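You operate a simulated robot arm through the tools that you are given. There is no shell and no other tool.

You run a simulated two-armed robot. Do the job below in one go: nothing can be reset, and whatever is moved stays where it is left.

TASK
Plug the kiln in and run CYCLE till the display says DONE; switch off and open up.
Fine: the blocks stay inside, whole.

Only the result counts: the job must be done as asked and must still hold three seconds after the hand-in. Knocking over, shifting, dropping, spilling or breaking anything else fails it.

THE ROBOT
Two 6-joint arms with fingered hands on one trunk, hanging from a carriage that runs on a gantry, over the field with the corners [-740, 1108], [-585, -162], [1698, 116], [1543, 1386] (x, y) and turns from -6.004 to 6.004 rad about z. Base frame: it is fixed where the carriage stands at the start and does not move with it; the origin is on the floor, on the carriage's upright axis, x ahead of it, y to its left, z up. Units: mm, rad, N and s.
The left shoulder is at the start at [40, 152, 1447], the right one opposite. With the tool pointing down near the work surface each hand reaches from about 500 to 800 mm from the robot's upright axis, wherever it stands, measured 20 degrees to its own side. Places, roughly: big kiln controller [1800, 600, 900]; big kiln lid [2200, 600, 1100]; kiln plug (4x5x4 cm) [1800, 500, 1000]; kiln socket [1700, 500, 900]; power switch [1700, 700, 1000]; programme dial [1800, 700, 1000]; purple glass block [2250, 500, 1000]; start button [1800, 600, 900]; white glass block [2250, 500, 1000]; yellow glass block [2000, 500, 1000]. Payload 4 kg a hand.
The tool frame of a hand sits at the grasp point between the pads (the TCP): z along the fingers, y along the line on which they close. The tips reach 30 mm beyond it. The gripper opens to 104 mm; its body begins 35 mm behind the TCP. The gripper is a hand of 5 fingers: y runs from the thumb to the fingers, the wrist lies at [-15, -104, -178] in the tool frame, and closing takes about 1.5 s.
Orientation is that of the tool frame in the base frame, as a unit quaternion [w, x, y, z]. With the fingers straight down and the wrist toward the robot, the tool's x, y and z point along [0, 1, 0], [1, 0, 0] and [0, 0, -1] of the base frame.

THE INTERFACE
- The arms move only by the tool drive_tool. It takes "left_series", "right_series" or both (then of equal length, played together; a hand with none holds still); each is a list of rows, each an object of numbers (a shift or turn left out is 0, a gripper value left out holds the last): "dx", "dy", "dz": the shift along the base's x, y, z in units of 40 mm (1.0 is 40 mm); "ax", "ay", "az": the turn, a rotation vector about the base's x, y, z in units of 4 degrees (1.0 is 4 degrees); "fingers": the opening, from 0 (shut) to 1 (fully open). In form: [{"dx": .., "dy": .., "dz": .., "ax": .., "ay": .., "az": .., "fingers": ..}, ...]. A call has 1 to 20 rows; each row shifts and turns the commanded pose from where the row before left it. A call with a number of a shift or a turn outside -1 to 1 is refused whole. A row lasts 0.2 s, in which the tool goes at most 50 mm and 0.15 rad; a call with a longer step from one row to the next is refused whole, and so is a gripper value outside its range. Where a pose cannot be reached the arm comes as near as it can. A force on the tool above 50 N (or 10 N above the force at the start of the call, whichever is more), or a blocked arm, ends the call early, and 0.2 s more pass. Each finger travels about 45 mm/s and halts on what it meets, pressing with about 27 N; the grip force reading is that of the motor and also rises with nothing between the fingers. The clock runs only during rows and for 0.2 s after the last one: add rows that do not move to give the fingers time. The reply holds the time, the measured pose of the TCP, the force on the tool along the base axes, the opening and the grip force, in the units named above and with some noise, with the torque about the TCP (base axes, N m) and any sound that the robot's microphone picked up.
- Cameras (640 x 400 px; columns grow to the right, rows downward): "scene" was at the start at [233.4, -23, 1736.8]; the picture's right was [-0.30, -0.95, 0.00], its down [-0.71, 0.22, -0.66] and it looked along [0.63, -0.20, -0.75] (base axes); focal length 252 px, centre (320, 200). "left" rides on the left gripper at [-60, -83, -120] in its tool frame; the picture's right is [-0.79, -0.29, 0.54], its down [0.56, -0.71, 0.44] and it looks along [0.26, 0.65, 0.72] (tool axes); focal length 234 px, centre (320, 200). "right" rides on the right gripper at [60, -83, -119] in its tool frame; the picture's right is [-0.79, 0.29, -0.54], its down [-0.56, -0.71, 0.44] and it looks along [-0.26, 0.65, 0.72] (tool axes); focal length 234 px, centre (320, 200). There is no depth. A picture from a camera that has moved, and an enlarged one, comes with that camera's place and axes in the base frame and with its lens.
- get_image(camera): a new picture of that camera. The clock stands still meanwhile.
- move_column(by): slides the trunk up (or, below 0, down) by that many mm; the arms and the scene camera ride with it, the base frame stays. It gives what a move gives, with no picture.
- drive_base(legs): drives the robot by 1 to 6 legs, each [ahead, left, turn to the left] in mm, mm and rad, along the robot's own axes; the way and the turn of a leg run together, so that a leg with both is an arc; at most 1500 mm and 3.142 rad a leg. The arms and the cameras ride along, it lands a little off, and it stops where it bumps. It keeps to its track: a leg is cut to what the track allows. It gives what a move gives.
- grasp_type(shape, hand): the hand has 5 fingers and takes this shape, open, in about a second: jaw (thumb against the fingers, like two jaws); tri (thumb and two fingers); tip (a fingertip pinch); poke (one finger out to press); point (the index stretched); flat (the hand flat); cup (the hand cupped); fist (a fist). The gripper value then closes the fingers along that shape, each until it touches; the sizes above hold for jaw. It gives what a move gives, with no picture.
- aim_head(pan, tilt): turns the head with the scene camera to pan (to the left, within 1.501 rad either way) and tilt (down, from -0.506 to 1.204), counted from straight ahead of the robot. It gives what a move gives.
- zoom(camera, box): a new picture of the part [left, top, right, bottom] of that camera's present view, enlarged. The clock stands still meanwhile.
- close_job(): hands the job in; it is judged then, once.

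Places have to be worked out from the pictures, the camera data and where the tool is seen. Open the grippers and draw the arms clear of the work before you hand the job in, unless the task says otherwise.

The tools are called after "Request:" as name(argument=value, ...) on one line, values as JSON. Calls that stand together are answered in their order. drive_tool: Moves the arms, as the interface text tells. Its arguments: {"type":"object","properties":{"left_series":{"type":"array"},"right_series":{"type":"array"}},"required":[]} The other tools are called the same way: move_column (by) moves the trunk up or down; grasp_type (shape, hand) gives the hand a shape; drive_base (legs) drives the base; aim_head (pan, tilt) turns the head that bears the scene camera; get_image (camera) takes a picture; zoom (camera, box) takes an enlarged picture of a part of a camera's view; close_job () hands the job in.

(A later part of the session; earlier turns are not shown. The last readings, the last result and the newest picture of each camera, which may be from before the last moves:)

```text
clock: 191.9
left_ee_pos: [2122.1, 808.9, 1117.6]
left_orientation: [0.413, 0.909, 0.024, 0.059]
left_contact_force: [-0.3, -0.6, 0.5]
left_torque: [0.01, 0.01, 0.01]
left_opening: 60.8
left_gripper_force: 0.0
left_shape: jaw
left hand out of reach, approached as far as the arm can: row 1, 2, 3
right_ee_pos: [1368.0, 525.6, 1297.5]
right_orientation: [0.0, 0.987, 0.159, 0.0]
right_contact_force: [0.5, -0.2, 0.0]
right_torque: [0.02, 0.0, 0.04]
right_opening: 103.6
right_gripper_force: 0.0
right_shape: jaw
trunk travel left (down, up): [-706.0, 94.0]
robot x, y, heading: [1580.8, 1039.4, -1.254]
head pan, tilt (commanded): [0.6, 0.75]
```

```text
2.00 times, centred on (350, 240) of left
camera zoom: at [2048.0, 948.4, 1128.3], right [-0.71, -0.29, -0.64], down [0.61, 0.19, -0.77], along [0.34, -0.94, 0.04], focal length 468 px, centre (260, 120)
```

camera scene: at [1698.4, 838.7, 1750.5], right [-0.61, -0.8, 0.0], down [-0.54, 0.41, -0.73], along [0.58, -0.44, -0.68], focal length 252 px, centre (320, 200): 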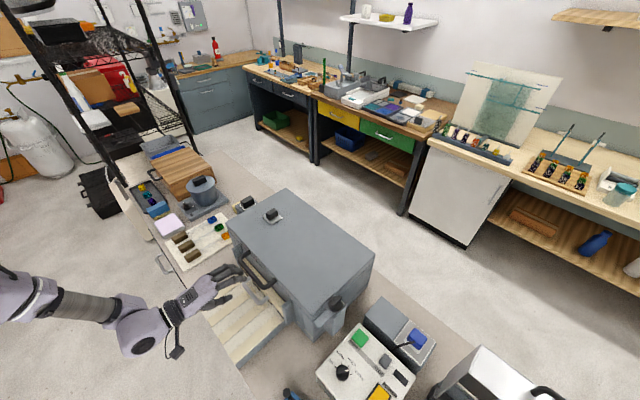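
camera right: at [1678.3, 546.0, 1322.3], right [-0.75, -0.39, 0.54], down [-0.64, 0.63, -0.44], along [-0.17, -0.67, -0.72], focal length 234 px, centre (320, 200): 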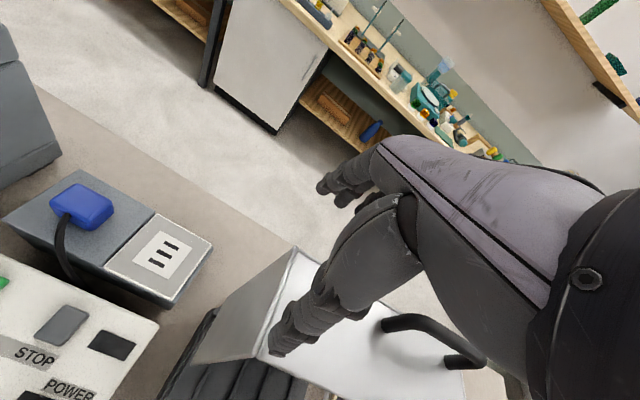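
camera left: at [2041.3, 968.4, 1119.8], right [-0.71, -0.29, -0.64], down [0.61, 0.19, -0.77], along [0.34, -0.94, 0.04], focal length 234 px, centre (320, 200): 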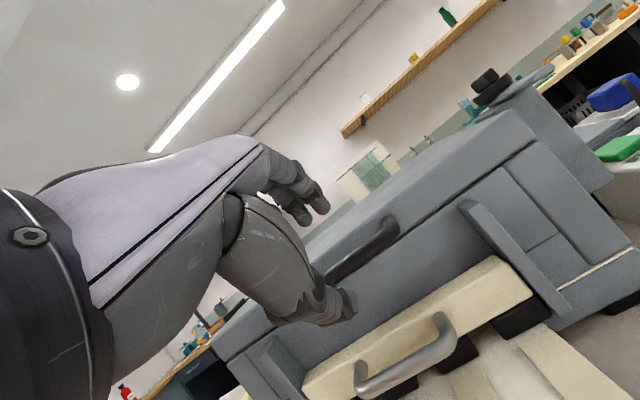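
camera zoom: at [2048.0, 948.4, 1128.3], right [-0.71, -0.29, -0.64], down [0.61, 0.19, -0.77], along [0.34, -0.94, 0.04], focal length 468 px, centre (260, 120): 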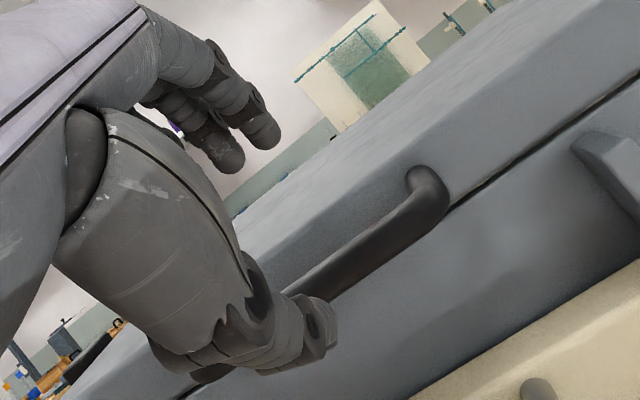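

The arm reaches, drifting up a little as it goes −y, so I alternate small −y arm steps with small trunk lowering to follow the finger direction.

Request:
move_column(by=-12)

Request:
drive_tool(left_series=[{"dx": 0.03, "dy": -0.2}, {"dx": 0.03, "dy": -0.2}, {}])

Request:
move_column(by=-18)

Request:
zoom(camera="left", box=[230, 140, 470, 340])

Request:
zoom(camera="scene", box=[160, 220, 340, 360])

```text
clock: 192.5
left_ee_pos: [2122.8, 808.4, 1105.6]
left_orientation: [0.412, 0.909, 0.024, 0.059]
left_contact_force: [0.6, -0.1, -0.8]
left_torque: [-0.01, -0.01, 0.02]
left_opening: 60.8
left_gripper_force: 0.0
left_shape: jaw
right_ee_pos: [1368.1, 524.7, 1286.1]
right_orientation: [0.0, 0.987, 0.159, 0.001]
right_contact_force: [-0.4, 0.1, -0.8]
right_torque: [0.0, -0.02, 0.02]
right_opening: 103.6
right_gripper_force: 0.1
right_shape: jaw
trunk travel left (down, up): [-694.0, 106.0]
robot x, y, heading: [1587.3, 1038.8, -1.252]
head pan, tilt (commanded): [0.6, 0.75]
```

```text
clock: 193.3
left_ee_pos: [2125.4, 795.8, 1111.1]
left_orientation: [0.412, 0.909, 0.023, 0.059]
left_contact_force: [-0.1, 0.2, 0.6]
left_torque: [-0.05, -0.01, 0.02]
left_opening: 60.5
left_gripper_force: 0.1
left_shape: jaw
left hand out of reach, approached as far as the arm can: row 1, 2
right_ee_pos: [1369.6, 524.7, 1286.4]
right_orientation: [0.002, 0.987, 0.159, 0.001]
right_contact_force: [0.1, -0.2, 0.5]
right_torque: [0.0, -0.01, 0.01]
right_opening: 103.9
right_gripper_force: 0.1
right_shape: jaw
trunk travel left (down, up): [-694.0, 106.0]
robot x, y, heading: [1583.8, 1041.8, -1.252]
head pan, tilt (commanded): [0.6, 0.75]
```

```text
clock: 194.0
left_ee_pos: [2124.1, 796.5, 1093.6]
left_orientation: [0.411, 0.909, 0.024, 0.06]
left_contact_force: [0.9, 0.4, 0.1]
left_torque: [-0.01, -0.01, 0.02]
left_opening: 60.6
left_gripper_force: 0.0
left_shape: jaw
right_ee_pos: [1368.6, 527.1, 1268.2]
right_orientation: [0.0, 0.987, 0.159, 0.0]
right_contact_force: [0.7, 0.0, -0.7]
right_torque: [0.01, -0.01, -0.02]
right_opening: 103.9
right_gripper_force: 0.1
right_shape: jaw
trunk travel left (down, up): [-676.0, 124.0]
robot x, y, heading: [1583.7, 1038.8, -1.25]
head pan, tilt (commanded): [0.6, 0.75]
```

```text
2.00 times, centred on (350, 240) of left
camera zoom: at [2050.7, 935.8, 1103.7], right [-0.71, -0.29, -0.64], down [0.61, 0.19, -0.77], along [0.34, -0.94, 0.04], focal length 468 px, centre (260, 120)
```

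zoom: 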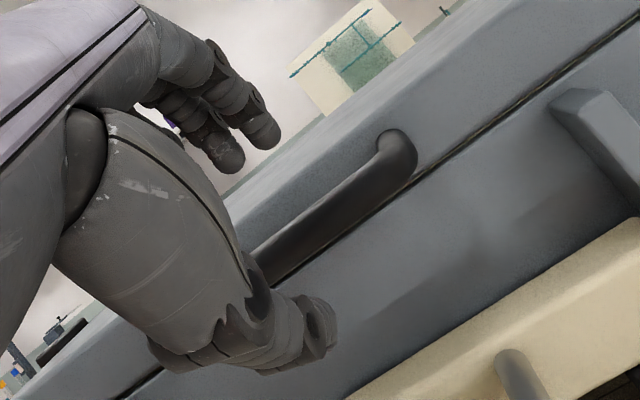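

```text
2.86 times, centred on (250, 290) of scene
camera zoom: at [1698.4, 838.7, 1720.5], right [-0.61, -0.8, 0.0], down [-0.54, 0.41, -0.73], along [0.58, -0.44, -0.68], focal length 721 px, centre (520, -57)
```

zoom: 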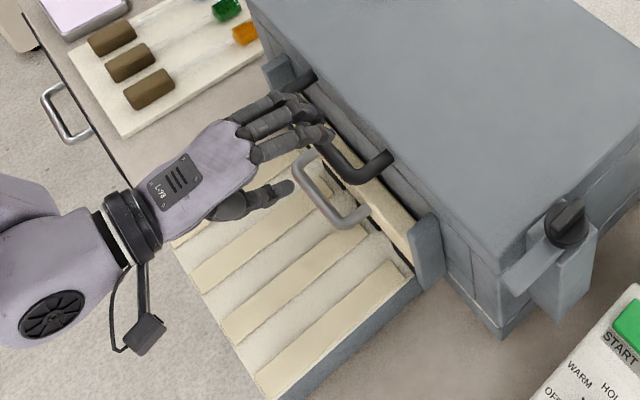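

The fingers are over the bar and the thumb below it. I continue the alternating approach.

Request:
drive_tool(left_series=[{"dx": 0.03, "dy": -0.22}, {"dx": 0.03, "dy": -0.22}, {}])

Request:
move_column(by=-16)

Request:
zoom(camera="left", box=[230, 140, 470, 340])

Request:
zoom(camera="scene", box=[200, 220, 320, 320])

```text
clock: 194.8
left_ee_pos: [2127.1, 781.6, 1099.4]
left_orientation: [0.412, 0.909, 0.023, 0.06]
left_contact_force: [0.5, 0.5, -0.7]
left_torque: [0.0, 0.0, 0.0]
left_opening: 60.9
left_gripper_force: 0.1
left_shape: jaw
left hand out of reach, approached as far as the arm can: row 1
right_ee_pos: [1367.5, 524.6, 1267.5]
right_orientation: [0.001, 0.987, 0.16, -0.001]
right_contact_force: [0.0, 0.1, 0.1]
right_torque: [0.01, -0.03, -0.02]
right_opening: 103.9
right_gripper_force: 0.1
right_shape: jaw
trunk travel left (down, up): [-676.0, 124.0]
robot x, y, heading: [1583.5, 1040.8, -1.256]
head pan, tilt (commanded): [0.6, 0.75]
```

```text
clock: 195.4
left_ee_pos: [2128.3, 781.7, 1083.9]
left_orientation: [0.411, 0.909, 0.024, 0.061]
left_contact_force: [-1.0, -0.6, -0.2]
left_torque: [0.0, -0.03, -0.02]
left_opening: 60.4
left_gripper_force: 0.1
left_shape: jaw
right_ee_pos: [1369.5, 526.0, 1253.0]
right_orientation: [0.001, 0.987, 0.159, 0.0]
right_contact_force: [-0.4, 0.7, 0.1]
right_torque: [-0.01, 0.0, 0.02]
right_opening: 103.6
right_gripper_force: 0.0
right_shape: jaw
trunk travel left (down, up): [-660.0, 140.0]
robot x, y, heading: [1585.3, 1037.9, -1.255]
head pan, tilt (commanded): [0.6, 0.75]
```

```text
2.00 times, centred on (350, 240) of left
camera zoom: at [2053.2, 921.1, 1093.9], right [-0.71, -0.29, -0.64], down [0.61, 0.19, -0.77], along [0.34, -0.94, 0.04], focal length 468 px, centre (260, 120)
```

zoom: 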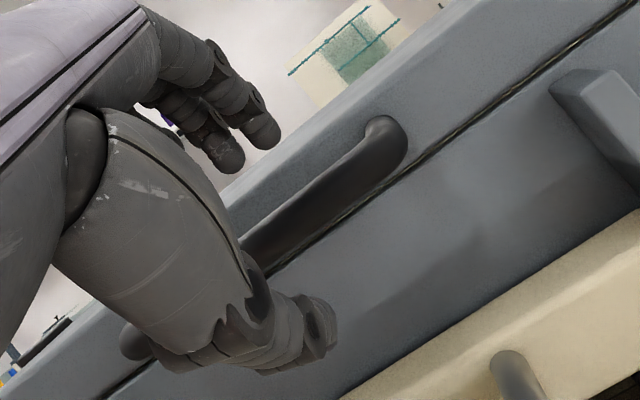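

```text
4.00 times, centred on (260, 270) of scene
camera zoom: at [1698.4, 838.7, 1704.5], right [-0.61, -0.8, 0.0], down [-0.54, 0.41, -0.73], along [0.58, -0.44, -0.68], focal length 1010 px, centre (560, -80)
```

zoom: 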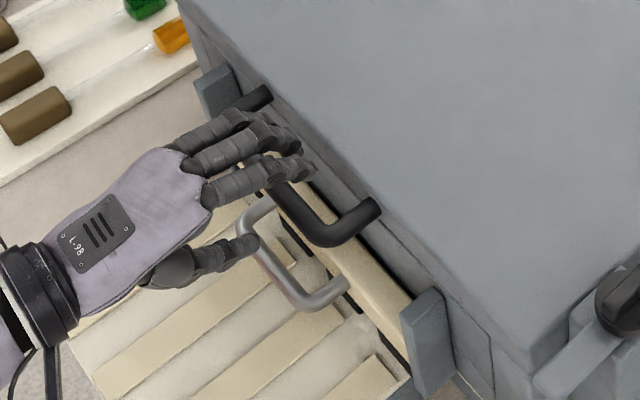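

Request:
drive_tool(left_series=[{"dx": 0.02, "dy": -0.22}, {"dx": 0.02, "dy": -0.2}, {}])

Request:
move_column(by=-15)

Request:
zoom(camera="left", box=[230, 140, 470, 340])

Request:
zoom(camera="scene", box=[200, 210, 320, 310])

```text
clock: 196.2
left_ee_pos: [2128.5, 766.7, 1088.6]
left_orientation: [0.411, 0.909, 0.024, 0.06]
left_contact_force: [0.9, -0.5, 0.3]
left_torque: [0.04, 0.03, 0.0]
left_opening: 60.9
left_gripper_force: 0.1
left_shape: jaw
left hand out of reach, approached as far as the arm can: row 1, 2
right_ee_pos: [1368.7, 526.5, 1253.0]
right_orientation: [0.001, 0.987, 0.159, 0.0]
right_contact_force: [0.9, -0.5, 0.1]
right_torque: [0.01, 0.02, -0.02]
right_opening: 103.8
right_gripper_force: 0.1
right_shape: jaw
trunk travel left (down, up): [-660.0, 140.0]
robot x, y, heading: [1583.0, 1042.1, -1.249]
head pan, tilt (commanded): [0.6, 0.75]
```

```text
clock: 196.8
left_ee_pos: [2129.7, 766.8, 1074.4]
left_orientation: [0.411, 0.909, 0.024, 0.06]
left_contact_force: [-1.2, 0.1, 0.6]
left_torque: [0.04, 0.01, 0.03]
left_opening: 60.6
left_gripper_force: 0.1
left_shape: jaw
right_ee_pos: [1368.6, 524.5, 1237.8]
right_orientation: [0.0, 0.987, 0.159, 0.001]
right_contact_force: [-0.2, -0.6, -0.1]
right_torque: [-0.01, -0.01, -0.01]
right_opening: 103.7
right_gripper_force: 0.1
right_shape: jaw
trunk travel left (down, up): [-645.0, 155.0]
robot x, y, heading: [1584.2, 1039.4, -1.247]
head pan, tilt (commanded): [0.6, 0.75]
```

```text
2.00 times, centred on (350, 240) of left
camera zoom: at [2054.8, 905.8, 1085.2], right [-0.71, -0.29, -0.64], down [0.61, 0.19, -0.77], along [0.34, -0.94, 0.04], focal length 468 px, centre (260, 120)
```

zoom: 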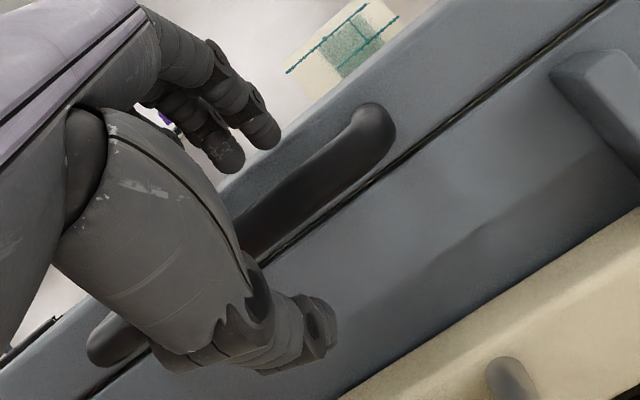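

```text
4.00 times, centred on (260, 260) of scene
camera zoom: at [1698.4, 838.7, 1689.5], right [-0.61, -0.8, 0.0], down [-0.54, 0.41, -0.73], along [0.58, -0.44, -0.68], focal length 1010 px, centre (560, -40)
```

zoom: 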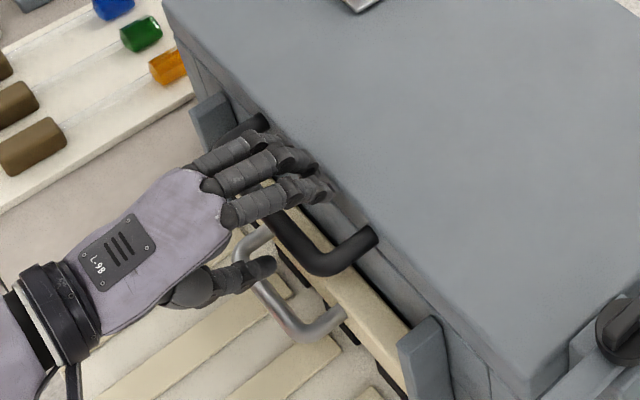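

The bar should now be centred between thumb and fingers. I close the hand on it.

Request:
drive_tool(left_series=[{"fingers": 0.0}, {}, {}, {}, {}, {}, {}, {}])

Request:
zoom(camera="left", box=[230, 140, 470, 340])

Request:
zoom(camera="scene", box=[200, 210, 320, 310])

```text
clock: 198.6
left_ee_pos: [2128.9, 765.5, 1074.2]
left_orientation: [0.41, 0.91, 0.024, 0.06]
left_contact_force: [1.8, -2.9, -5.2]
left_torque: [0.03, -0.13, -0.01]
left_opening: 8.9
left_gripper_force: 27.5
left_shape: jaw
right_ee_pos: [1368.5, 524.7, 1237.0]
right_orientation: [0.001, 0.987, 0.159, 0.001]
right_contact_force: [-0.4, -0.3, 0.5]
right_torque: [0.04, -0.01, -0.04]
right_opening: 103.7
right_gripper_force: 0.0
right_shape: jaw
trunk travel left (down, up): [-645.0, 155.0]
robot x, y, heading: [1587.6, 1042.0, -1.25]
head pan, tilt (commanded): [0.6, 0.75]
```

```text
2.00 times, centred on (350, 240) of left
camera zoom: at [2054.8, 905.4, 1085.2], right [-0.71, -0.29, -0.64], down [0.61, 0.19, -0.77], along [0.34, -0.94, 0.04], focal length 468 px, centre (260, 120)
```

zoom: 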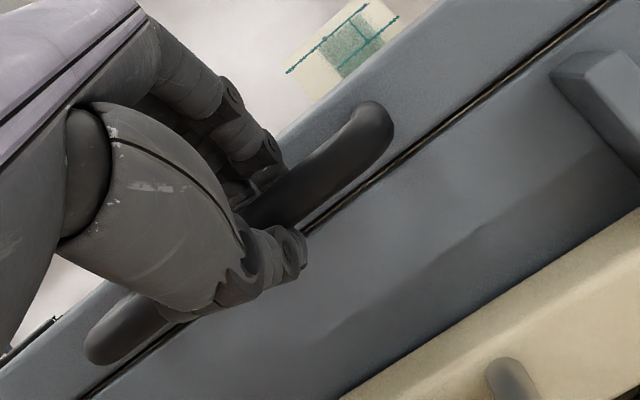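

```text
4.00 times, centred on (260, 260) of scene
camera zoom: at [1698.4, 838.6, 1689.6], right [-0.61, -0.8, 0.0], down [-0.54, 0.41, -0.73], along [0.58, -0.44, -0.68], focal length 1010 px, centre (560, -40)
```

zoom: 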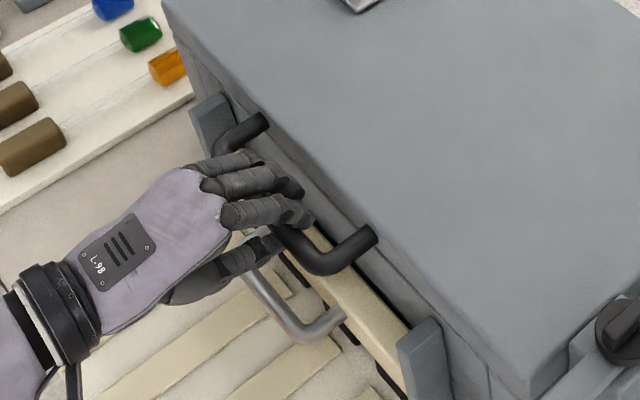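

The hand is firmly around the bar (27 N). I begin lifting with the trunk, a small step first, to see whether the lid follows.

Request:
move_column(by=20)

Request:
get_image(camera="scene")

```text
clock: 199.3
left_ee_pos: [2129.2, 764.7, 1094.5]
left_orientation: [0.412, 0.909, 0.023, 0.059]
left_contact_force: [2.7, -9.4, -2.2]
left_torque: [-0.03, -0.11, -0.01]
left_opening: 8.7
left_gripper_force: 26.9
left_shape: jaw
right_ee_pos: [1369.5, 523.3, 1258.2]
right_orientation: [0.001, 0.987, 0.159, 0.0]
right_contact_force: [0.1, 0.5, 0.5]
right_torque: [-0.02, -0.01, 0.0]
right_opening: 103.9
right_gripper_force: 0.1
right_shape: jaw
trunk travel left (down, up): [-665.0, 135.0]
robot x, y, heading: [1583.1, 1038.9, -1.253]
head pan, tilt (commanded): [0.6, 0.75]
```

```text
taken
camera scene: at [1698.5, 838.2, 1709.8], right [-0.61, -0.79, 0.0], down [-0.54, 0.41, -0.73], along [0.58, -0.44, -0.68], focal length 252 px, centre (320, 200)
```

scene: 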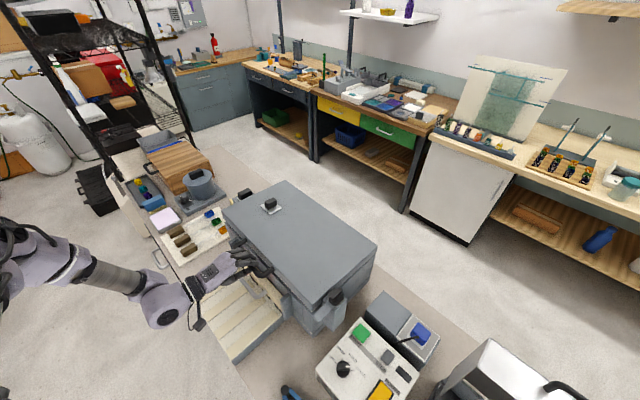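

Request:
zoom(camera="scene", box=[200, 170, 400, 340])

Request:
get_image(camera="left")

```text
2.35 times, centred on (300, 255) of scene
camera zoom: at [1698.5, 838.2, 1709.8], right [-0.61, -0.79, 0.0], down [-0.54, 0.41, -0.73], along [0.58, -0.44, -0.68], focal length 594 px, centre (367, 71)
```

zoom: 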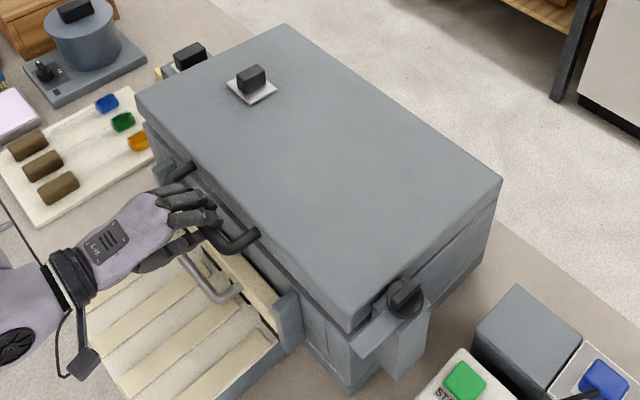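

```text
taken
camera left: at [2055.0, 904.3, 1105.7], right [-0.71, -0.29, -0.64], down [0.61, 0.19, -0.77], along [0.34, -0.94, 0.04], focal length 234 px, centre (320, 200)
```

left: 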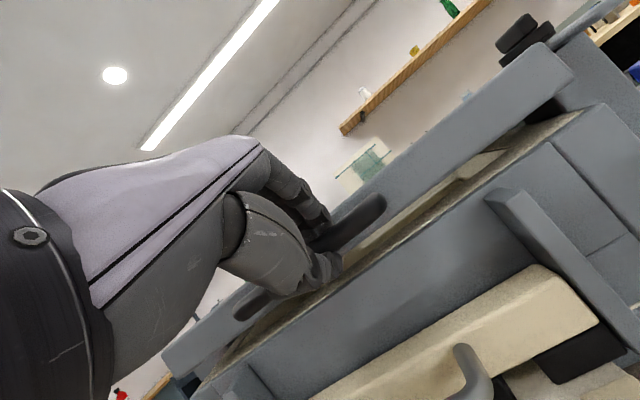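

The lid is lifting. I continue: trunk up in steps with small −y arm moves following the arc.

Request:
move_column(by=25)

Request:
drive_tool(left_series=[{"dy": -0.08, "dx": 0.01}, {"dy": -0.08, "dx": 0.01}, {}])

Request:
move_column(by=28)

Request:
drive_tool(left_series=[{"dy": -0.12, "dx": 0.01}, {"dy": -0.12, "dx": 0.01}, {}])

Request:
get_image(camera="left")

```text
clock: 200.0
left_ee_pos: [2130.3, 762.8, 1121.6]
left_orientation: [0.412, 0.909, 0.024, 0.061]
left_contact_force: [5.1, -23.2, -5.2]
left_torque: [-0.11, -0.1, -0.06]
left_opening: 7.6
left_gripper_force: 26.8
left_shape: jaw
right_ee_pos: [1369.5, 524.2, 1283.7]
right_orientation: [0.001, 0.987, 0.16, 0.001]
right_contact_force: [-0.4, 0.9, 0.0]
right_torque: [-0.01, -0.02, 0.0]
right_opening: 103.7
right_gripper_force: 0.0
right_shape: jaw
trunk travel left (down, up): [-690.0, 110.0]
robot x, y, heading: [1584.3, 1040.5, -1.253]
head pan, tilt (commanded): [0.6, 0.75]
```

```text
clock: 200.8
left_ee_pos: [2129.0, 761.2, 1120.5]
left_orientation: [0.41, 0.91, 0.025, 0.061]
left_contact_force: [2.0, -6.1, -2.8]
left_torque: [-0.01, -0.08, 0.0]
left_opening: 8.2
left_gripper_force: 27.4
left_shape: jaw
right_ee_pos: [1369.0, 524.3, 1282.4]
right_orientation: [0.002, 0.987, 0.159, 0.001]
right_contact_force: [-0.1, -0.4, 0.5]
right_torque: [-0.03, -0.01, -0.01]
right_opening: 103.9
right_gripper_force: 0.1
right_shape: jaw
trunk travel left (down, up): [-690.0, 110.0]
robot x, y, heading: [1582.6, 1039.3, -1.255]
head pan, tilt (commanded): [0.6, 0.75]
```

```text
clock: 201.5
left_ee_pos: [2130.1, 757.2, 1151.5]
left_orientation: [0.412, 0.909, 0.024, 0.061]
left_contact_force: [9.3, -36.0, -12.5]
left_torque: [0.01, -0.08, -0.04]
left_opening: 7.3
left_gripper_force: 27.1
left_shape: jaw
right_ee_pos: [1368.9, 522.8, 1312.1]
right_orientation: [0.003, 0.987, 0.158, 0.0]
right_contact_force: [-0.5, -0.2, -0.8]
right_torque: [-0.03, 0.03, -0.01]
right_opening: 103.6
right_gripper_force: 0.1
right_shape: jaw
trunk travel left (down, up): [-718.0, 82.0]
robot x, y, heading: [1586.1, 1040.4, -1.254]
head pan, tilt (commanded): [0.6, 0.75]
```

```text
clock: 202.3
left_ee_pos: [2130.3, 753.0, 1153.2]
left_orientation: [0.41, 0.91, 0.024, 0.061]
left_contact_force: [5.2, -3.9, -2.4]
left_torque: [0.04, -0.23, 0.14]
left_opening: 8.0
left_gripper_force: 26.9
left_shape: jaw
left hand out of reach, approached as far as the arm can: row 2
right_ee_pos: [1368.7, 525.2, 1310.7]
right_orientation: [0.0, 0.987, 0.159, 0.0]
right_contact_force: [0.0, 0.7, -0.2]
right_torque: [0.01, 0.05, 0.02]
right_opening: 104.0
right_gripper_force: 0.0
right_shape: jaw
trunk travel left (down, up): [-718.0, 82.0]
robot x, y, heading: [1585.1, 1038.3, -1.251]
head pan, tilt (commanded): [0.6, 0.75]
```

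```text
taken
camera left: at [2056.2, 892.4, 1163.9], right [-0.71, -0.29, -0.64], down [0.61, 0.2, -0.76], along [0.35, -0.94, 0.04], focal length 234 px, centre (320, 200)
```

left: 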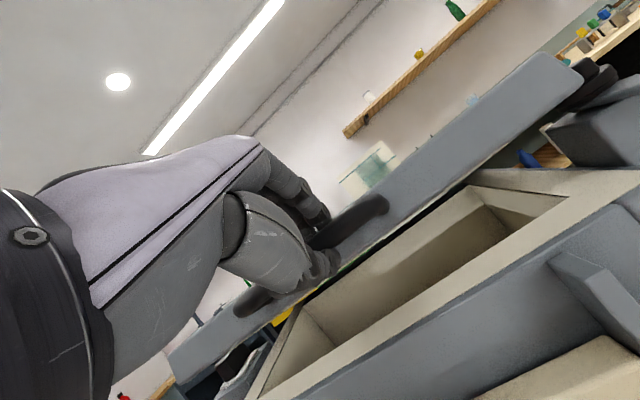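

The lid opens smoothly and the chamber is visible. I now try following the arc with the arm itself (up and −y together).

Request:
drive_tool(left_series=[{"dx": 0.01, "dy": -0.09, "dz": 0.25}, {"dx": 0.01, "dy": -0.09, "dz": 0.25}, {"dx": 0.01, "dy": -0.1, "dz": 0.25}, {}])

```text
clock: 203.3
left_ee_pos: [2132.5, 742.0, 1180.7]
left_orientation: [0.41, 0.91, 0.025, 0.061]
left_contact_force: [0.7, 2.2, -1.9]
left_torque: [0.21, -0.22, 0.06]
left_opening: 8.6
left_gripper_force: 27.0
left_shape: jaw
right_ee_pos: [1369.2, 525.6, 1310.4]
right_orientation: [0.001, 0.987, 0.159, 0.001]
right_contact_force: [0.1, -0.2, 0.2]
right_torque: [0.02, -0.02, 0.01]
right_opening: 103.9
right_gripper_force: 0.0
right_shape: jaw
trunk travel left (down, up): [-718.0, 82.0]
robot x, y, heading: [1582.4, 1036.3, -1.255]
head pan, tilt (commanded): [0.6, 0.75]
```

The arm follows the arc freely. I continue toward 30°.

Request:
drive_tool(left_series=[{"dx": 0.015, "dy": -0.12, "dz": 0.26}, {"dx": 0.015, "dy": -0.13, "dz": 0.26}, {"dx": 0.015, "dy": -0.13, "dz": 0.25}, {"dx": 0.016, "dy": -0.14, "dz": 0.25}, {"dx": 0.017, "dy": -0.15, "dz": 0.24}, {}])

Request:
get_image(camera="scene")

```text
clock: 204.7
left_ee_pos: [2130.7, 702.9, 1225.2]
left_orientation: [0.411, 0.909, 0.024, 0.061]
left_contact_force: [13.0, 1.6, -1.2]
left_torque: [0.04, -0.13, 0.14]
left_opening: 9.1
left_gripper_force: 26.3
left_shape: jaw
left hand out of reach, approached as far as the arm can: row 1, 2, 3
right_ee_pos: [1368.8, 525.6, 1310.1]
right_orientation: [0.0, 0.987, 0.159, 0.0]
right_contact_force: [-0.4, 0.5, -0.2]
right_torque: [0.03, 0.04, -0.03]
right_opening: 103.8
right_gripper_force: 0.1
right_shape: jaw
trunk travel left (down, up): [-718.0, 82.0]
robot x, y, heading: [1582.3, 1039.4, -1.251]
head pan, tilt (commanded): [0.6, 0.75]
```

```text
taken
camera scene: at [1698.9, 838.8, 1762.6], right [-0.61, -0.8, 0.0], down [-0.54, 0.41, -0.73], along [0.58, -0.44, -0.68], focal length 252 px, centre (320, 200)
```

scene: 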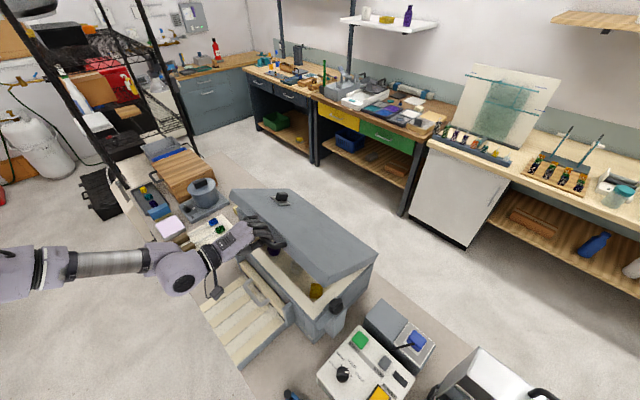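

The lid is at roughly 30° and a yellow block is visible inside. I zoom in to check the hinge line and the lid's swing.

Request:
zoom(camera="scene", box=[190, 160, 400, 350])

Request:
get_image(camera="left")

```text
2.11 times, centred on (295, 255) of scene
camera zoom: at [1698.9, 838.8, 1762.6], right [-0.61, -0.8, 0.0], down [-0.54, 0.41, -0.73], along [0.58, -0.44, -0.68], focal length 531 px, centre (373, 84)
```

zoom: 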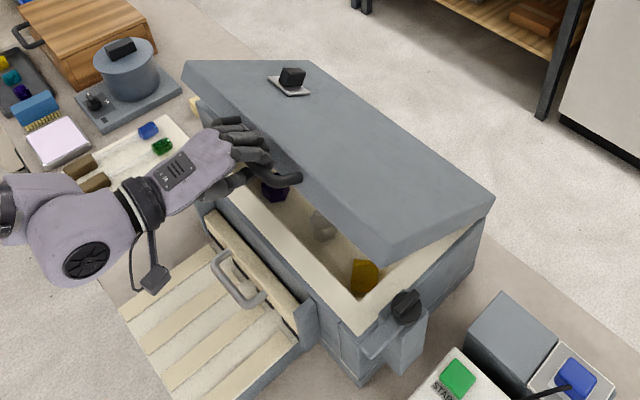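

```text
taken
camera left: at [2056.0, 843.1, 1235.9], right [-0.71, -0.29, -0.65], down [0.62, 0.2, -0.76], along [0.34, -0.94, 0.04], focal length 234 px, centre (320, 200)
```

left: 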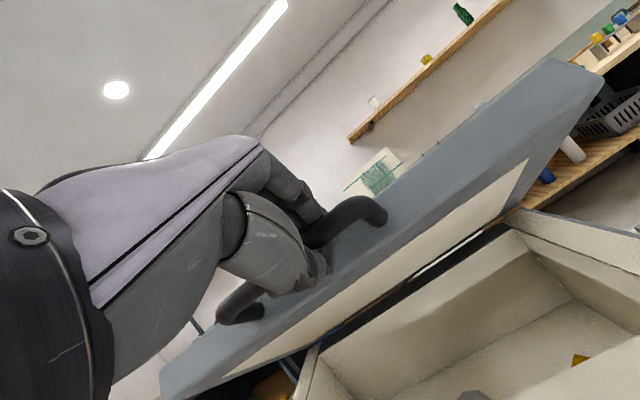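

All three blocks are inside and the lid swings about its rear edge. I continue along the arc in a few more degrees.

Request:
drive_tool(left_series=[{"dx": 0.06, "dy": -0.2, "dz": 0.36}, {"dx": 0.05, "dy": -0.22, "dz": 0.35}, {"dx": 0.04, "dy": -0.24, "dz": 0.34}, {"dx": 0.04, "dy": -0.26, "dz": 0.33}, {}])

```text
clock: 205.9
left_ee_pos: [2133.3, 667.8, 1270.2]
left_orientation: [0.41, 0.91, 0.025, 0.062]
left_contact_force: [24.2, -16.9, -21.0]
left_torque: [0.25, 0.0, 0.15]
left_opening: 8.2
left_gripper_force: 27.2
left_shape: jaw
left hand out of reach, approached as far as the arm can: row 1
right_ee_pos: [1369.6, 524.9, 1310.3]
right_orientation: [0.001, 0.987, 0.159, 0.001]
right_contact_force: [0.4, 0.0, 0.1]
right_torque: [0.01, 0.01, -0.01]
right_opening: 104.0
right_gripper_force: 0.1
right_shape: jaw
trunk travel left (down, up): [-718.0, 82.0]
robot x, y, heading: [1583.5, 1038.9, -1.255]
head pan, tilt (commanded): [0.6, 0.75]
```

Request:
zoom(camera="scene", box=[190, 160, 400, 350])

Request:
zoom(camera="left", box=[230, 140, 470, 340])

```text
2.11 times, centred on (295, 255) of scene
camera zoom: at [1698.9, 838.3, 1762.6], right [-0.61, -0.79, 0.0], down [-0.54, 0.41, -0.73], along [0.58, -0.44, -0.68], focal length 531 px, centre (373, 84)
```

zoom: 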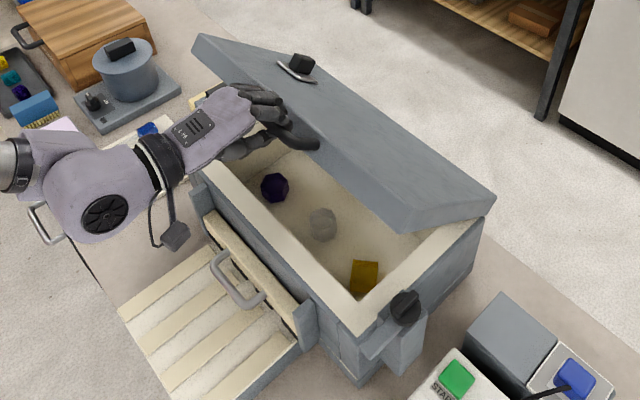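

```text
2.00 times, centred on (350, 240) of left
camera zoom: at [2058.8, 807.2, 1281.5], right [-0.71, -0.29, -0.65], down [0.62, 0.2, -0.76], along [0.35, -0.94, 0.04], focal length 468 px, centre (260, 120)
```

zoom: 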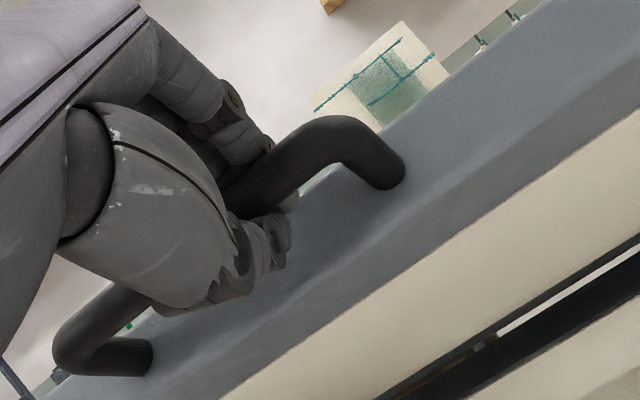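

The lid is about half open and the grip is secure. I relieve the side force (a bit +x and −y), then go on along the arc.

Request:
drive_tool(left_series=[{"dx": 0.15, "dy": -0.2, "dz": 0.05}, {"dx": 0.08, "dy": -0.2, "dz": 0.1}, {}])

Request:
drive_tool(left_series=[{"dx": 0.06, "dy": -0.28, "dz": 0.22}, {"dx": 0.06, "dy": -0.3, "dz": 0.2}, {"dx": 0.06, "dy": -0.32, "dz": 0.18}, {}])

```text
clock: 206.7
left_ee_pos: [2137.4, 653.3, 1276.0]
left_orientation: [0.41, 0.91, 0.024, 0.061]
left_contact_force: [-3.7, -0.2, 0.9]
left_torque: [0.02, -0.09, -0.09]
left_opening: 8.5
left_gripper_force: 26.9
left_shape: jaw
right_ee_pos: [1369.0, 525.2, 1310.9]
right_orientation: [0.002, 0.987, 0.159, 0.0]
right_contact_force: [0.0, 0.2, 0.1]
right_torque: [-0.06, -0.01, -0.02]
right_opening: 103.9
right_gripper_force: 0.0
right_shape: jaw
trunk travel left (down, up): [-718.0, 82.0]
robot x, y, heading: [1584.3, 1039.8, -1.25]
head pan, tilt (commanded): [0.6, 0.75]
```

```text
clock: 207.7
left_ee_pos: [2137.4, 627.2, 1303.9]
left_orientation: [0.408, 0.91, 0.027, 0.064]
left_contact_force: [28.6, -17.2, -29.2]
left_torque: [0.06, -0.06, 0.09]
left_opening: 7.5
left_gripper_force: 27.1
left_shape: jaw
left hand out of reach, approached as far as the arm can: row 1, 2, 3
right_ee_pos: [1370.2, 525.8, 1310.4]
right_orientation: [0.001, 0.987, 0.159, 0.001]
right_contact_force: [0.1, 0.6, 0.6]
right_torque: [0.0, -0.04, 0.0]
right_opening: 103.9
right_gripper_force: 0.0
right_shape: jaw
trunk travel left (down, up): [-718.0, 82.0]
robot x, y, heading: [1583.5, 1038.4, -1.253]
head pan, tilt (commanded): [0.6, 0.75]
```

The arm lags in −y and x near 50°. I relieve again with +x and −y, then read the forces.

Request:
drive_tool(left_series=[{"dx": 0.2, "dy": -0.25, "dz": -0.1}, {"dx": 0.15, "dy": -0.2, "dz": -0.05}, {}])

Request:
get_image(camera="scene")

```text
clock: 208.5
left_ee_pos: [2128.9, 617.2, 1305.7]
left_orientation: [0.411, 0.909, 0.025, 0.063]
left_contact_force: [12.5, -0.7, -0.9]
left_torque: [-0.02, -0.08, 0.05]
left_opening: 8.2
left_gripper_force: 26.9
left_shape: jaw
left hand out of reach, approached as far as the arm can: row 1, 2
right_ee_pos: [1370.1, 525.8, 1309.8]
right_orientation: [0.002, 0.987, 0.159, 0.0]
right_contact_force: [0.2, -0.5, 0.7]
right_torque: [0.01, 0.01, -0.01]
right_opening: 104.0
right_gripper_force: 0.1
right_shape: jaw
trunk travel left (down, up): [-718.0, 82.0]
robot x, y, heading: [1583.5, 1042.4, -1.25]
head pan, tilt (commanded): [0.6, 0.75]
```

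```text
taken
camera scene: at [1698.7, 838.9, 1762.8], right [-0.61, -0.8, 0.0], down [-0.54, 0.41, -0.73], along [0.58, -0.44, -0.68], focal length 252 px, centre (320, 200)
```

scene: 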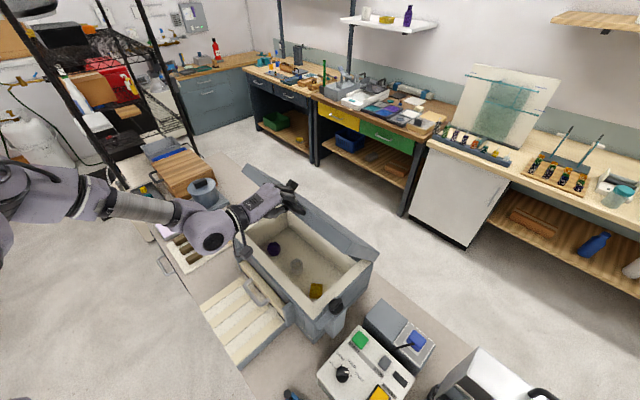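

The lid is at roughly 55°. For the rest the handle must travel mainly −y, so I move the base itself in small steps with trunk raises in between, letting the hand ride along.

Request:
drive_base(legs=[[25, -4, 0]])

Request:
move_column(by=12)

Request:
get_image(camera="scene")

```text
clock: 209.3
left_ee_pos: [2131.1, 593.5, 1304.2]
left_orientation: [0.411, 0.909, 0.025, 0.063]
left_contact_force: [-4.9, 5.7, 12.0]
left_torque: [-0.29, 0.14, -0.14]
left_opening: 7.7
left_gripper_force: 27.0
left_shape: jaw
right_ee_pos: [1371.7, 500.8, 1309.9]
right_orientation: [0.001, 0.987, 0.158, 0.001]
right_contact_force: [0.6, -0.2, -0.3]
right_torque: [-0.01, 0.0, 0.03]
right_opening: 103.6
right_gripper_force: 0.0
right_shape: jaw
trunk travel left (down, up): [-718.0, 82.0]
robot x, y, heading: [1584.5, 1011.7, -1.248]
head pan, tilt (commanded): [0.6, 0.75]
```

```text
clock: 209.9
left_ee_pos: [2130.7, 593.2, 1315.0]
left_orientation: [0.41, 0.91, 0.026, 0.063]
left_contact_force: [1.7, -5.4, -11.0]
left_torque: [-0.02, 0.06, -0.1]
left_opening: 7.6
left_gripper_force: 27.0
left_shape: jaw
right_ee_pos: [1372.2, 500.3, 1322.5]
right_orientation: [0.0, 0.987, 0.159, 0.0]
right_contact_force: [-0.3, 0.0, 1.0]
right_torque: [0.02, 0.02, -0.01]
right_opening: 103.6
right_gripper_force: 0.0
right_shape: jaw
trunk travel left (down, up): [-730.0, 70.0]
robot x, y, heading: [1587.1, 1015.5, -1.247]
head pan, tilt (commanded): [0.6, 0.75]
```

```text
taken
camera scene: at [1702.1, 813.8, 1774.3], right [-0.61, -0.8, 0.0], down [-0.54, 0.41, -0.73], along [0.58, -0.44, -0.68], focal length 252 px, centre (320, 200)
```

scene: 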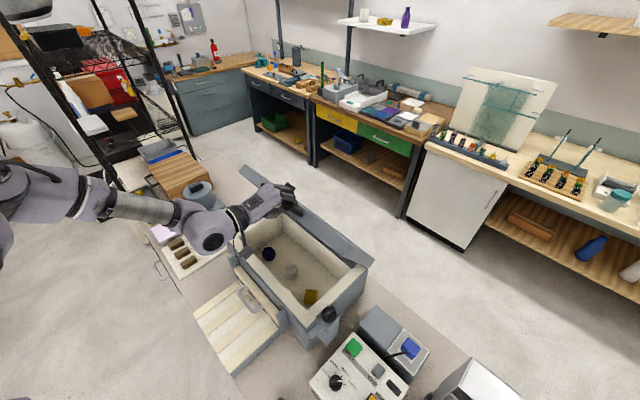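

That works with small forces. I repeat: base 25 mm, trunk 8 mm.

Request:
drive_base(legs=[[25, -3, 0]])

Request:
move_column(by=7)

Request:
drive_base(legs=[[25, -3, 0]])

Request:
get_image(camera="scene")

```text
clock: 210.8
left_ee_pos: [2134.9, 568.0, 1317.5]
left_orientation: [0.412, 0.909, 0.026, 0.064]
left_contact_force: [1.2, 0.5, 2.8]
left_torque: [-0.04, 0.01, -0.01]
left_opening: 7.5
left_gripper_force: 27.4
left_shape: jaw
right_ee_pos: [1376.6, 476.8, 1321.7]
right_orientation: [0.0, 0.987, 0.159, 0.0]
right_contact_force: [0.3, -0.5, 0.3]
right_torque: [0.0, 0.02, -0.04]
right_opening: 104.1
right_gripper_force: 0.0
right_shape: jaw
trunk travel left (down, up): [-730.0, 70.0]
robot x, y, heading: [1591.5, 991.5, -1.254]
head pan, tilt (commanded): [0.6, 0.75]
```

```text
clock: 211.3
left_ee_pos: [2134.3, 568.9, 1322.1]
left_orientation: [0.411, 0.909, 0.027, 0.064]
left_contact_force: [1.3, -4.3, -10.7]
left_torque: [-0.15, 0.0, -0.01]
left_opening: 7.6
left_gripper_force: 26.3
left_shape: jaw
right_ee_pos: [1375.6, 476.8, 1329.9]
right_orientation: [0.002, 0.987, 0.159, 0.0]
right_contact_force: [0.0, 1.0, 0.4]
right_torque: [-0.01, -0.03, -0.01]
right_opening: 103.7
right_gripper_force: 0.1
right_shape: jaw
trunk travel left (down, up): [-737.0, 63.0]
robot x, y, heading: [1593.4, 990.8, -1.256]
head pan, tilt (commanded): [0.6, 0.75]
```

```text
clock: 212.1
left_ee_pos: [2138.9, 543.1, 1324.6]
left_orientation: [0.413, 0.908, 0.025, 0.064]
left_contact_force: [-0.3, 2.4, 11.1]
left_torque: [-0.18, 0.02, -0.01]
left_opening: 7.4
left_gripper_force: 27.4
left_shape: jaw
right_ee_pos: [1378.5, 450.6, 1328.8]
right_orientation: [0.001, 0.987, 0.158, 0.001]
right_contact_force: [0.3, 0.0, -0.4]
right_torque: [0.02, -0.01, 0.01]
right_opening: 103.8
right_gripper_force: 0.1
right_shape: jaw
trunk travel left (down, up): [-737.0, 63.0]
robot x, y, heading: [1593.6, 967.9, -1.252]
head pan, tilt (commanded): [0.6, 0.75]
```

```text
taken
camera scene: at [1709.1, 764.5, 1781.8], right [-0.61, -0.79, 0.0], down [-0.54, 0.41, -0.73], along [0.58, -0.44, -0.68], focal length 252 px, centre (320, 200)
```

scene: 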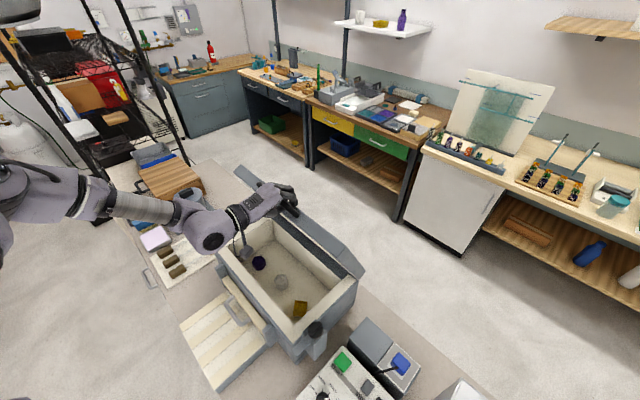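

About 62° now. I continue with the same small steps.

Request:
move_column(by=6)

Request:
drive_base(legs=[[25, -6, 0]])

Request:
move_column(by=5)

Request:
get_image(camera="scene")

```text
clock: 212.7
left_ee_pos: [2137.2, 543.3, 1329.1]
left_orientation: [0.413, 0.908, 0.026, 0.064]
left_contact_force: [0.4, -2.3, -5.2]
left_torque: [-0.09, -0.03, -0.03]
left_opening: 7.5
left_gripper_force: 27.3
left_shape: jaw
right_ee_pos: [1378.4, 451.7, 1333.6]
right_orientation: [0.001, 0.987, 0.158, 0.0]
right_contact_force: [-0.1, 1.0, 0.0]
right_torque: [0.01, -0.04, 0.0]
right_opening: 104.0
right_gripper_force: 0.1
right_shape: jaw
trunk travel left (down, up): [-743.0, 57.0]
robot x, y, heading: [1595.5, 965.9, -1.254]
head pan, tilt (commanded): [0.6, 0.75]
```

```text
clock: 213.5
left_ee_pos: [2140.6, 517.3, 1331.4]
left_orientation: [0.414, 0.908, 0.026, 0.065]
left_contact_force: [0.7, -1.3, 1.9]
left_torque: [-0.03, -0.02, 0.02]
left_opening: 7.0
left_gripper_force: 26.6
left_shape: jaw
right_ee_pos: [1381.0, 426.7, 1335.6]
right_orientation: [0.001, 0.987, 0.159, -0.001]
right_contact_force: [0.6, -0.1, -0.6]
right_torque: [-0.03, -0.02, -0.01]
right_opening: 104.0
right_gripper_force: 0.1
right_shape: jaw
trunk travel left (down, up): [-743.0, 57.0]
robot x, y, heading: [1595.0, 942.2, -1.253]
head pan, tilt (commanded): [0.6, 0.75]
```

```text
clock: 214.0
left_ee_pos: [2141.1, 519.0, 1335.4]
left_orientation: [0.413, 0.908, 0.025, 0.063]
left_contact_force: [1.1, -2.0, -7.8]
left_torque: [-0.15, -0.03, -0.04]
left_opening: 7.4
left_gripper_force: 27.3
left_shape: jaw
right_ee_pos: [1380.6, 426.2, 1340.3]
right_orientation: [0.0, 0.987, 0.159, 0.0]
right_contact_force: [0.7, 0.1, -0.3]
right_torque: [-0.01, 0.0, 0.05]
right_opening: 103.9
right_gripper_force: 0.0
right_shape: jaw
trunk travel left (down, up): [-748.0, 52.0]
robot x, y, heading: [1596.4, 939.2, -1.25]
head pan, tilt (commanded): [0.6, 0.75]
```

```text
taken
camera scene: at [1710.9, 739.6, 1792.3], right [-0.61, -0.79, 0.0], down [-0.54, 0.41, -0.73], along [0.58, -0.44, -0.68], focal length 252 px, centre (320, 200)
```

scene: 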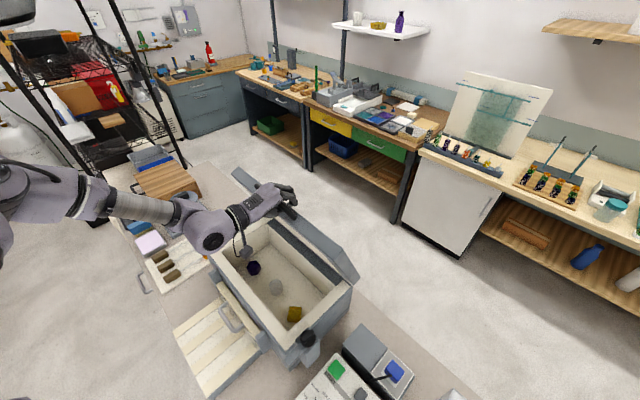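

The base is now as close as it has been before, so I let the arm do the next part of the −y motion.

Request:
drive_tool(left_series=[{"dx": 0.05, "dy": -0.3}, {"dx": 0.05, "dy": -0.3}, {"dx": 0.05, "dy": -0.3}, {}])

Request:
get_image(camera="scene")

```text
clock: 215.0
left_ee_pos: [2129.3, 494.7, 1340.7]
left_orientation: [0.413, 0.908, 0.027, 0.066]
left_contact_force: [3.4, 0.3, -0.7]
left_torque: [-0.04, 0.0, -0.04]
left_opening: 7.2
left_gripper_force: 26.9
left_shape: jaw
left hand out of reach, approached as far as the arm can: row 1, 2, 3
right_ee_pos: [1381.0, 427.2, 1340.3]
right_orientation: [0.001, 0.987, 0.159, 0.0]
right_contact_force: [-0.2, -0.4, 0.3]
right_torque: [0.03, 0.03, 0.02]
right_opening: 103.9
right_gripper_force: 0.0
right_shape: jaw
trunk travel left (down, up): [-748.0, 52.0]
robot x, y, heading: [1596.8, 939.3, -1.254]
head pan, tilt (commanded): [0.6, 0.75]
```

```text
taken
camera scene: at [1711.2, 739.6, 1792.5], right [-0.61, -0.79, 0.0], down [-0.54, 0.41, -0.73], along [0.58, -0.44, -0.68], focal length 252 px, centre (320, 200)
```

scene: 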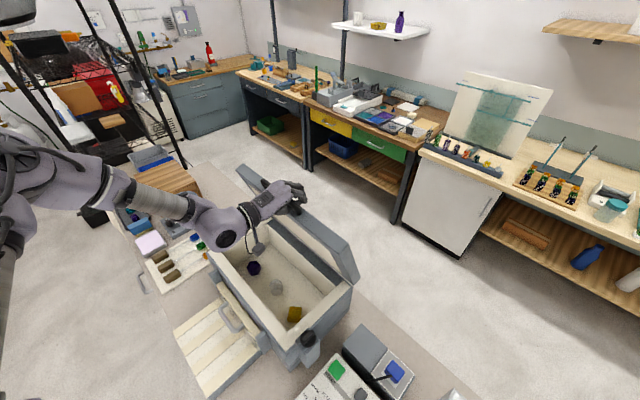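

Request:
zoom(camera="scene", box=[190, 150, 370, 320])

Request:
zoom(camera="left", box=[230, 120, 490, 340])

```text
2.35 times, centred on (280, 235) of scene
camera zoom: at [1711.2, 739.6, 1792.5], right [-0.61, -0.79, 0.0], down [-0.54, 0.41, -0.73], along [0.58, -0.44, -0.68], focal length 594 px, centre (414, 118)
```

zoom: 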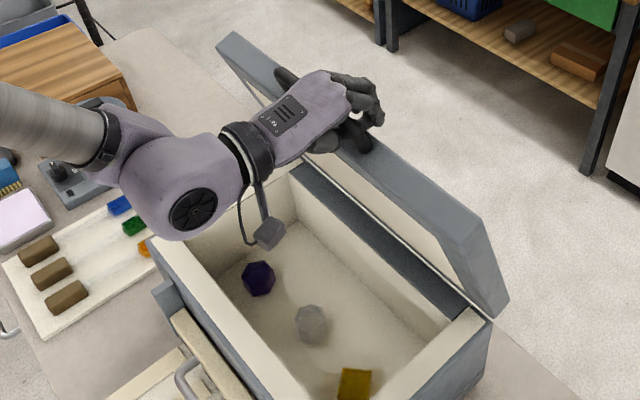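

```text
1.82 times, centred on (360, 230) of left
camera zoom: at [2053.5, 634.3, 1349.7], right [-0.7, -0.3, -0.65], down [0.62, 0.2, -0.76], along [0.35, -0.93, 0.05], focal length 426 px, centre (247, 146)
```

zoom: 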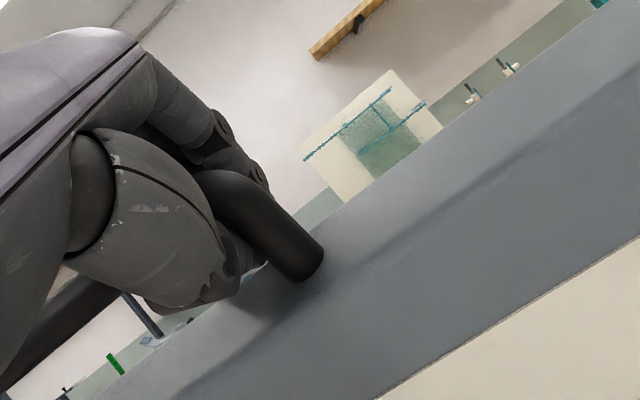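

The hand rests against the −x post of the handle with the lid near 75°. I try easing the wrist by making the hand a little more vertical (the round bar lets it turn) while moving −y.

Request:
drive_tool(left_series=[{"ax": 0.9, "ay": 0.12, "dy": -0.2, "dx": 0.03}, {"ax": 0.9, "ay": 0.12, "dy": -0.2, "dx": 0.03}, {"ax": 0.9, "ay": 0.12, "dy": -0.2, "dx": 0.03}, {}])

Request:
zoom(camera="scene", box=[190, 150, 370, 320])

```text
clock: 215.9
left_ee_pos: [2125.4, 487.2, 1340.8]
left_orientation: [0.325, 0.943, 0.03, 0.06]
left_contact_force: [20.7, -3.9, -12.3]
left_torque: [-0.52, -0.08, -0.41]
left_opening: 9.2
left_gripper_force: 26.6
left_shape: jaw
left hand out of reach, approached as far as the arm can: row 1, 2, 3
right_ee_pos: [1385.4, 425.9, 1340.4]
right_orientation: [0.001, 0.987, 0.16, 0.002]
right_contact_force: [-0.2, 0.1, 0.4]
right_torque: [0.02, 0.02, 0.0]
right_opening: 103.7
right_gripper_force: 0.0
right_shape: jaw
trunk travel left (down, up): [-748.0, 52.0]
robot x, y, heading: [1597.2, 941.5, -1.252]
head pan, tilt (commanded): [0.6, 0.75]
stopped in row 4 (left hand): the force on the tool passed its limit at 54 N (the readings are from after the stop); the commanded pose is now the measured one
```

```text
2.35 times, centred on (280, 235) of scene
camera zoom: at [1712.9, 739.9, 1792.6], right [-0.6, -0.8, 0.0], down [-0.54, 0.41, -0.73], along [0.58, -0.44, -0.68], focal length 594 px, centre (414, 118)
```

zoom: 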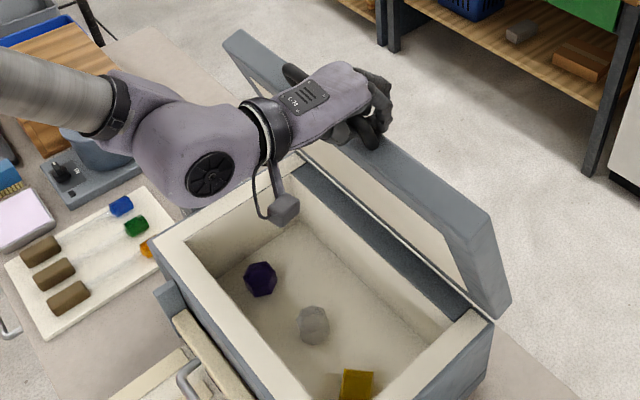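

The readings at rest show almost no weight on the hand, so the lid probably holds itself by hinge friction. I test this by loosening the grip slightly while the fingers still surround the bar.

Request:
drive_tool(left_series=[{"dx": 0.05, "fingers": 0.25}, {}, {}, {}])

Request:
zoom(camera="scene", box=[190, 150, 370, 320])

```text
clock: 216.9
left_ee_pos: [2124.4, 486.1, 1342.5]
left_orientation: [0.327, 0.942, 0.03, 0.061]
left_contact_force: [12.6, -0.5, 5.8]
left_torque: [-0.6, -0.24, -0.21]
left_opening: 26.2
left_gripper_force: 0.0
left_shape: jaw
right_ee_pos: [1383.8, 425.9, 1341.4]
right_orientation: [0.0, 0.987, 0.159, 0.001]
right_contact_force: [-0.4, 0.1, 1.2]
right_torque: [0.0, 0.0, 0.02]
right_opening: 103.7
right_gripper_force: 0.2
right_shape: jaw
trunk travel left (down, up): [-748.0, 52.0]
robot x, y, heading: [1600.0, 942.4, -1.253]
head pan, tilt (commanded): [0.6, 0.75]
```

```text
2.35 times, centred on (280, 235) of scene
camera zoom: at [1712.5, 739.6, 1792.9], right [-0.61, -0.8, 0.0], down [-0.54, 0.41, -0.73], along [0.58, -0.44, -0.68], focal length 594 px, centre (414, 118)
```

zoom: 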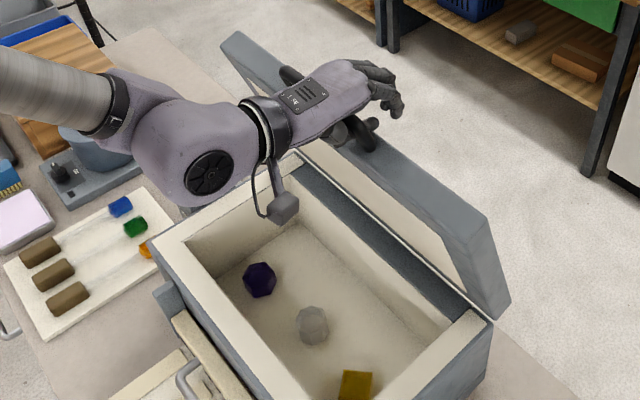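

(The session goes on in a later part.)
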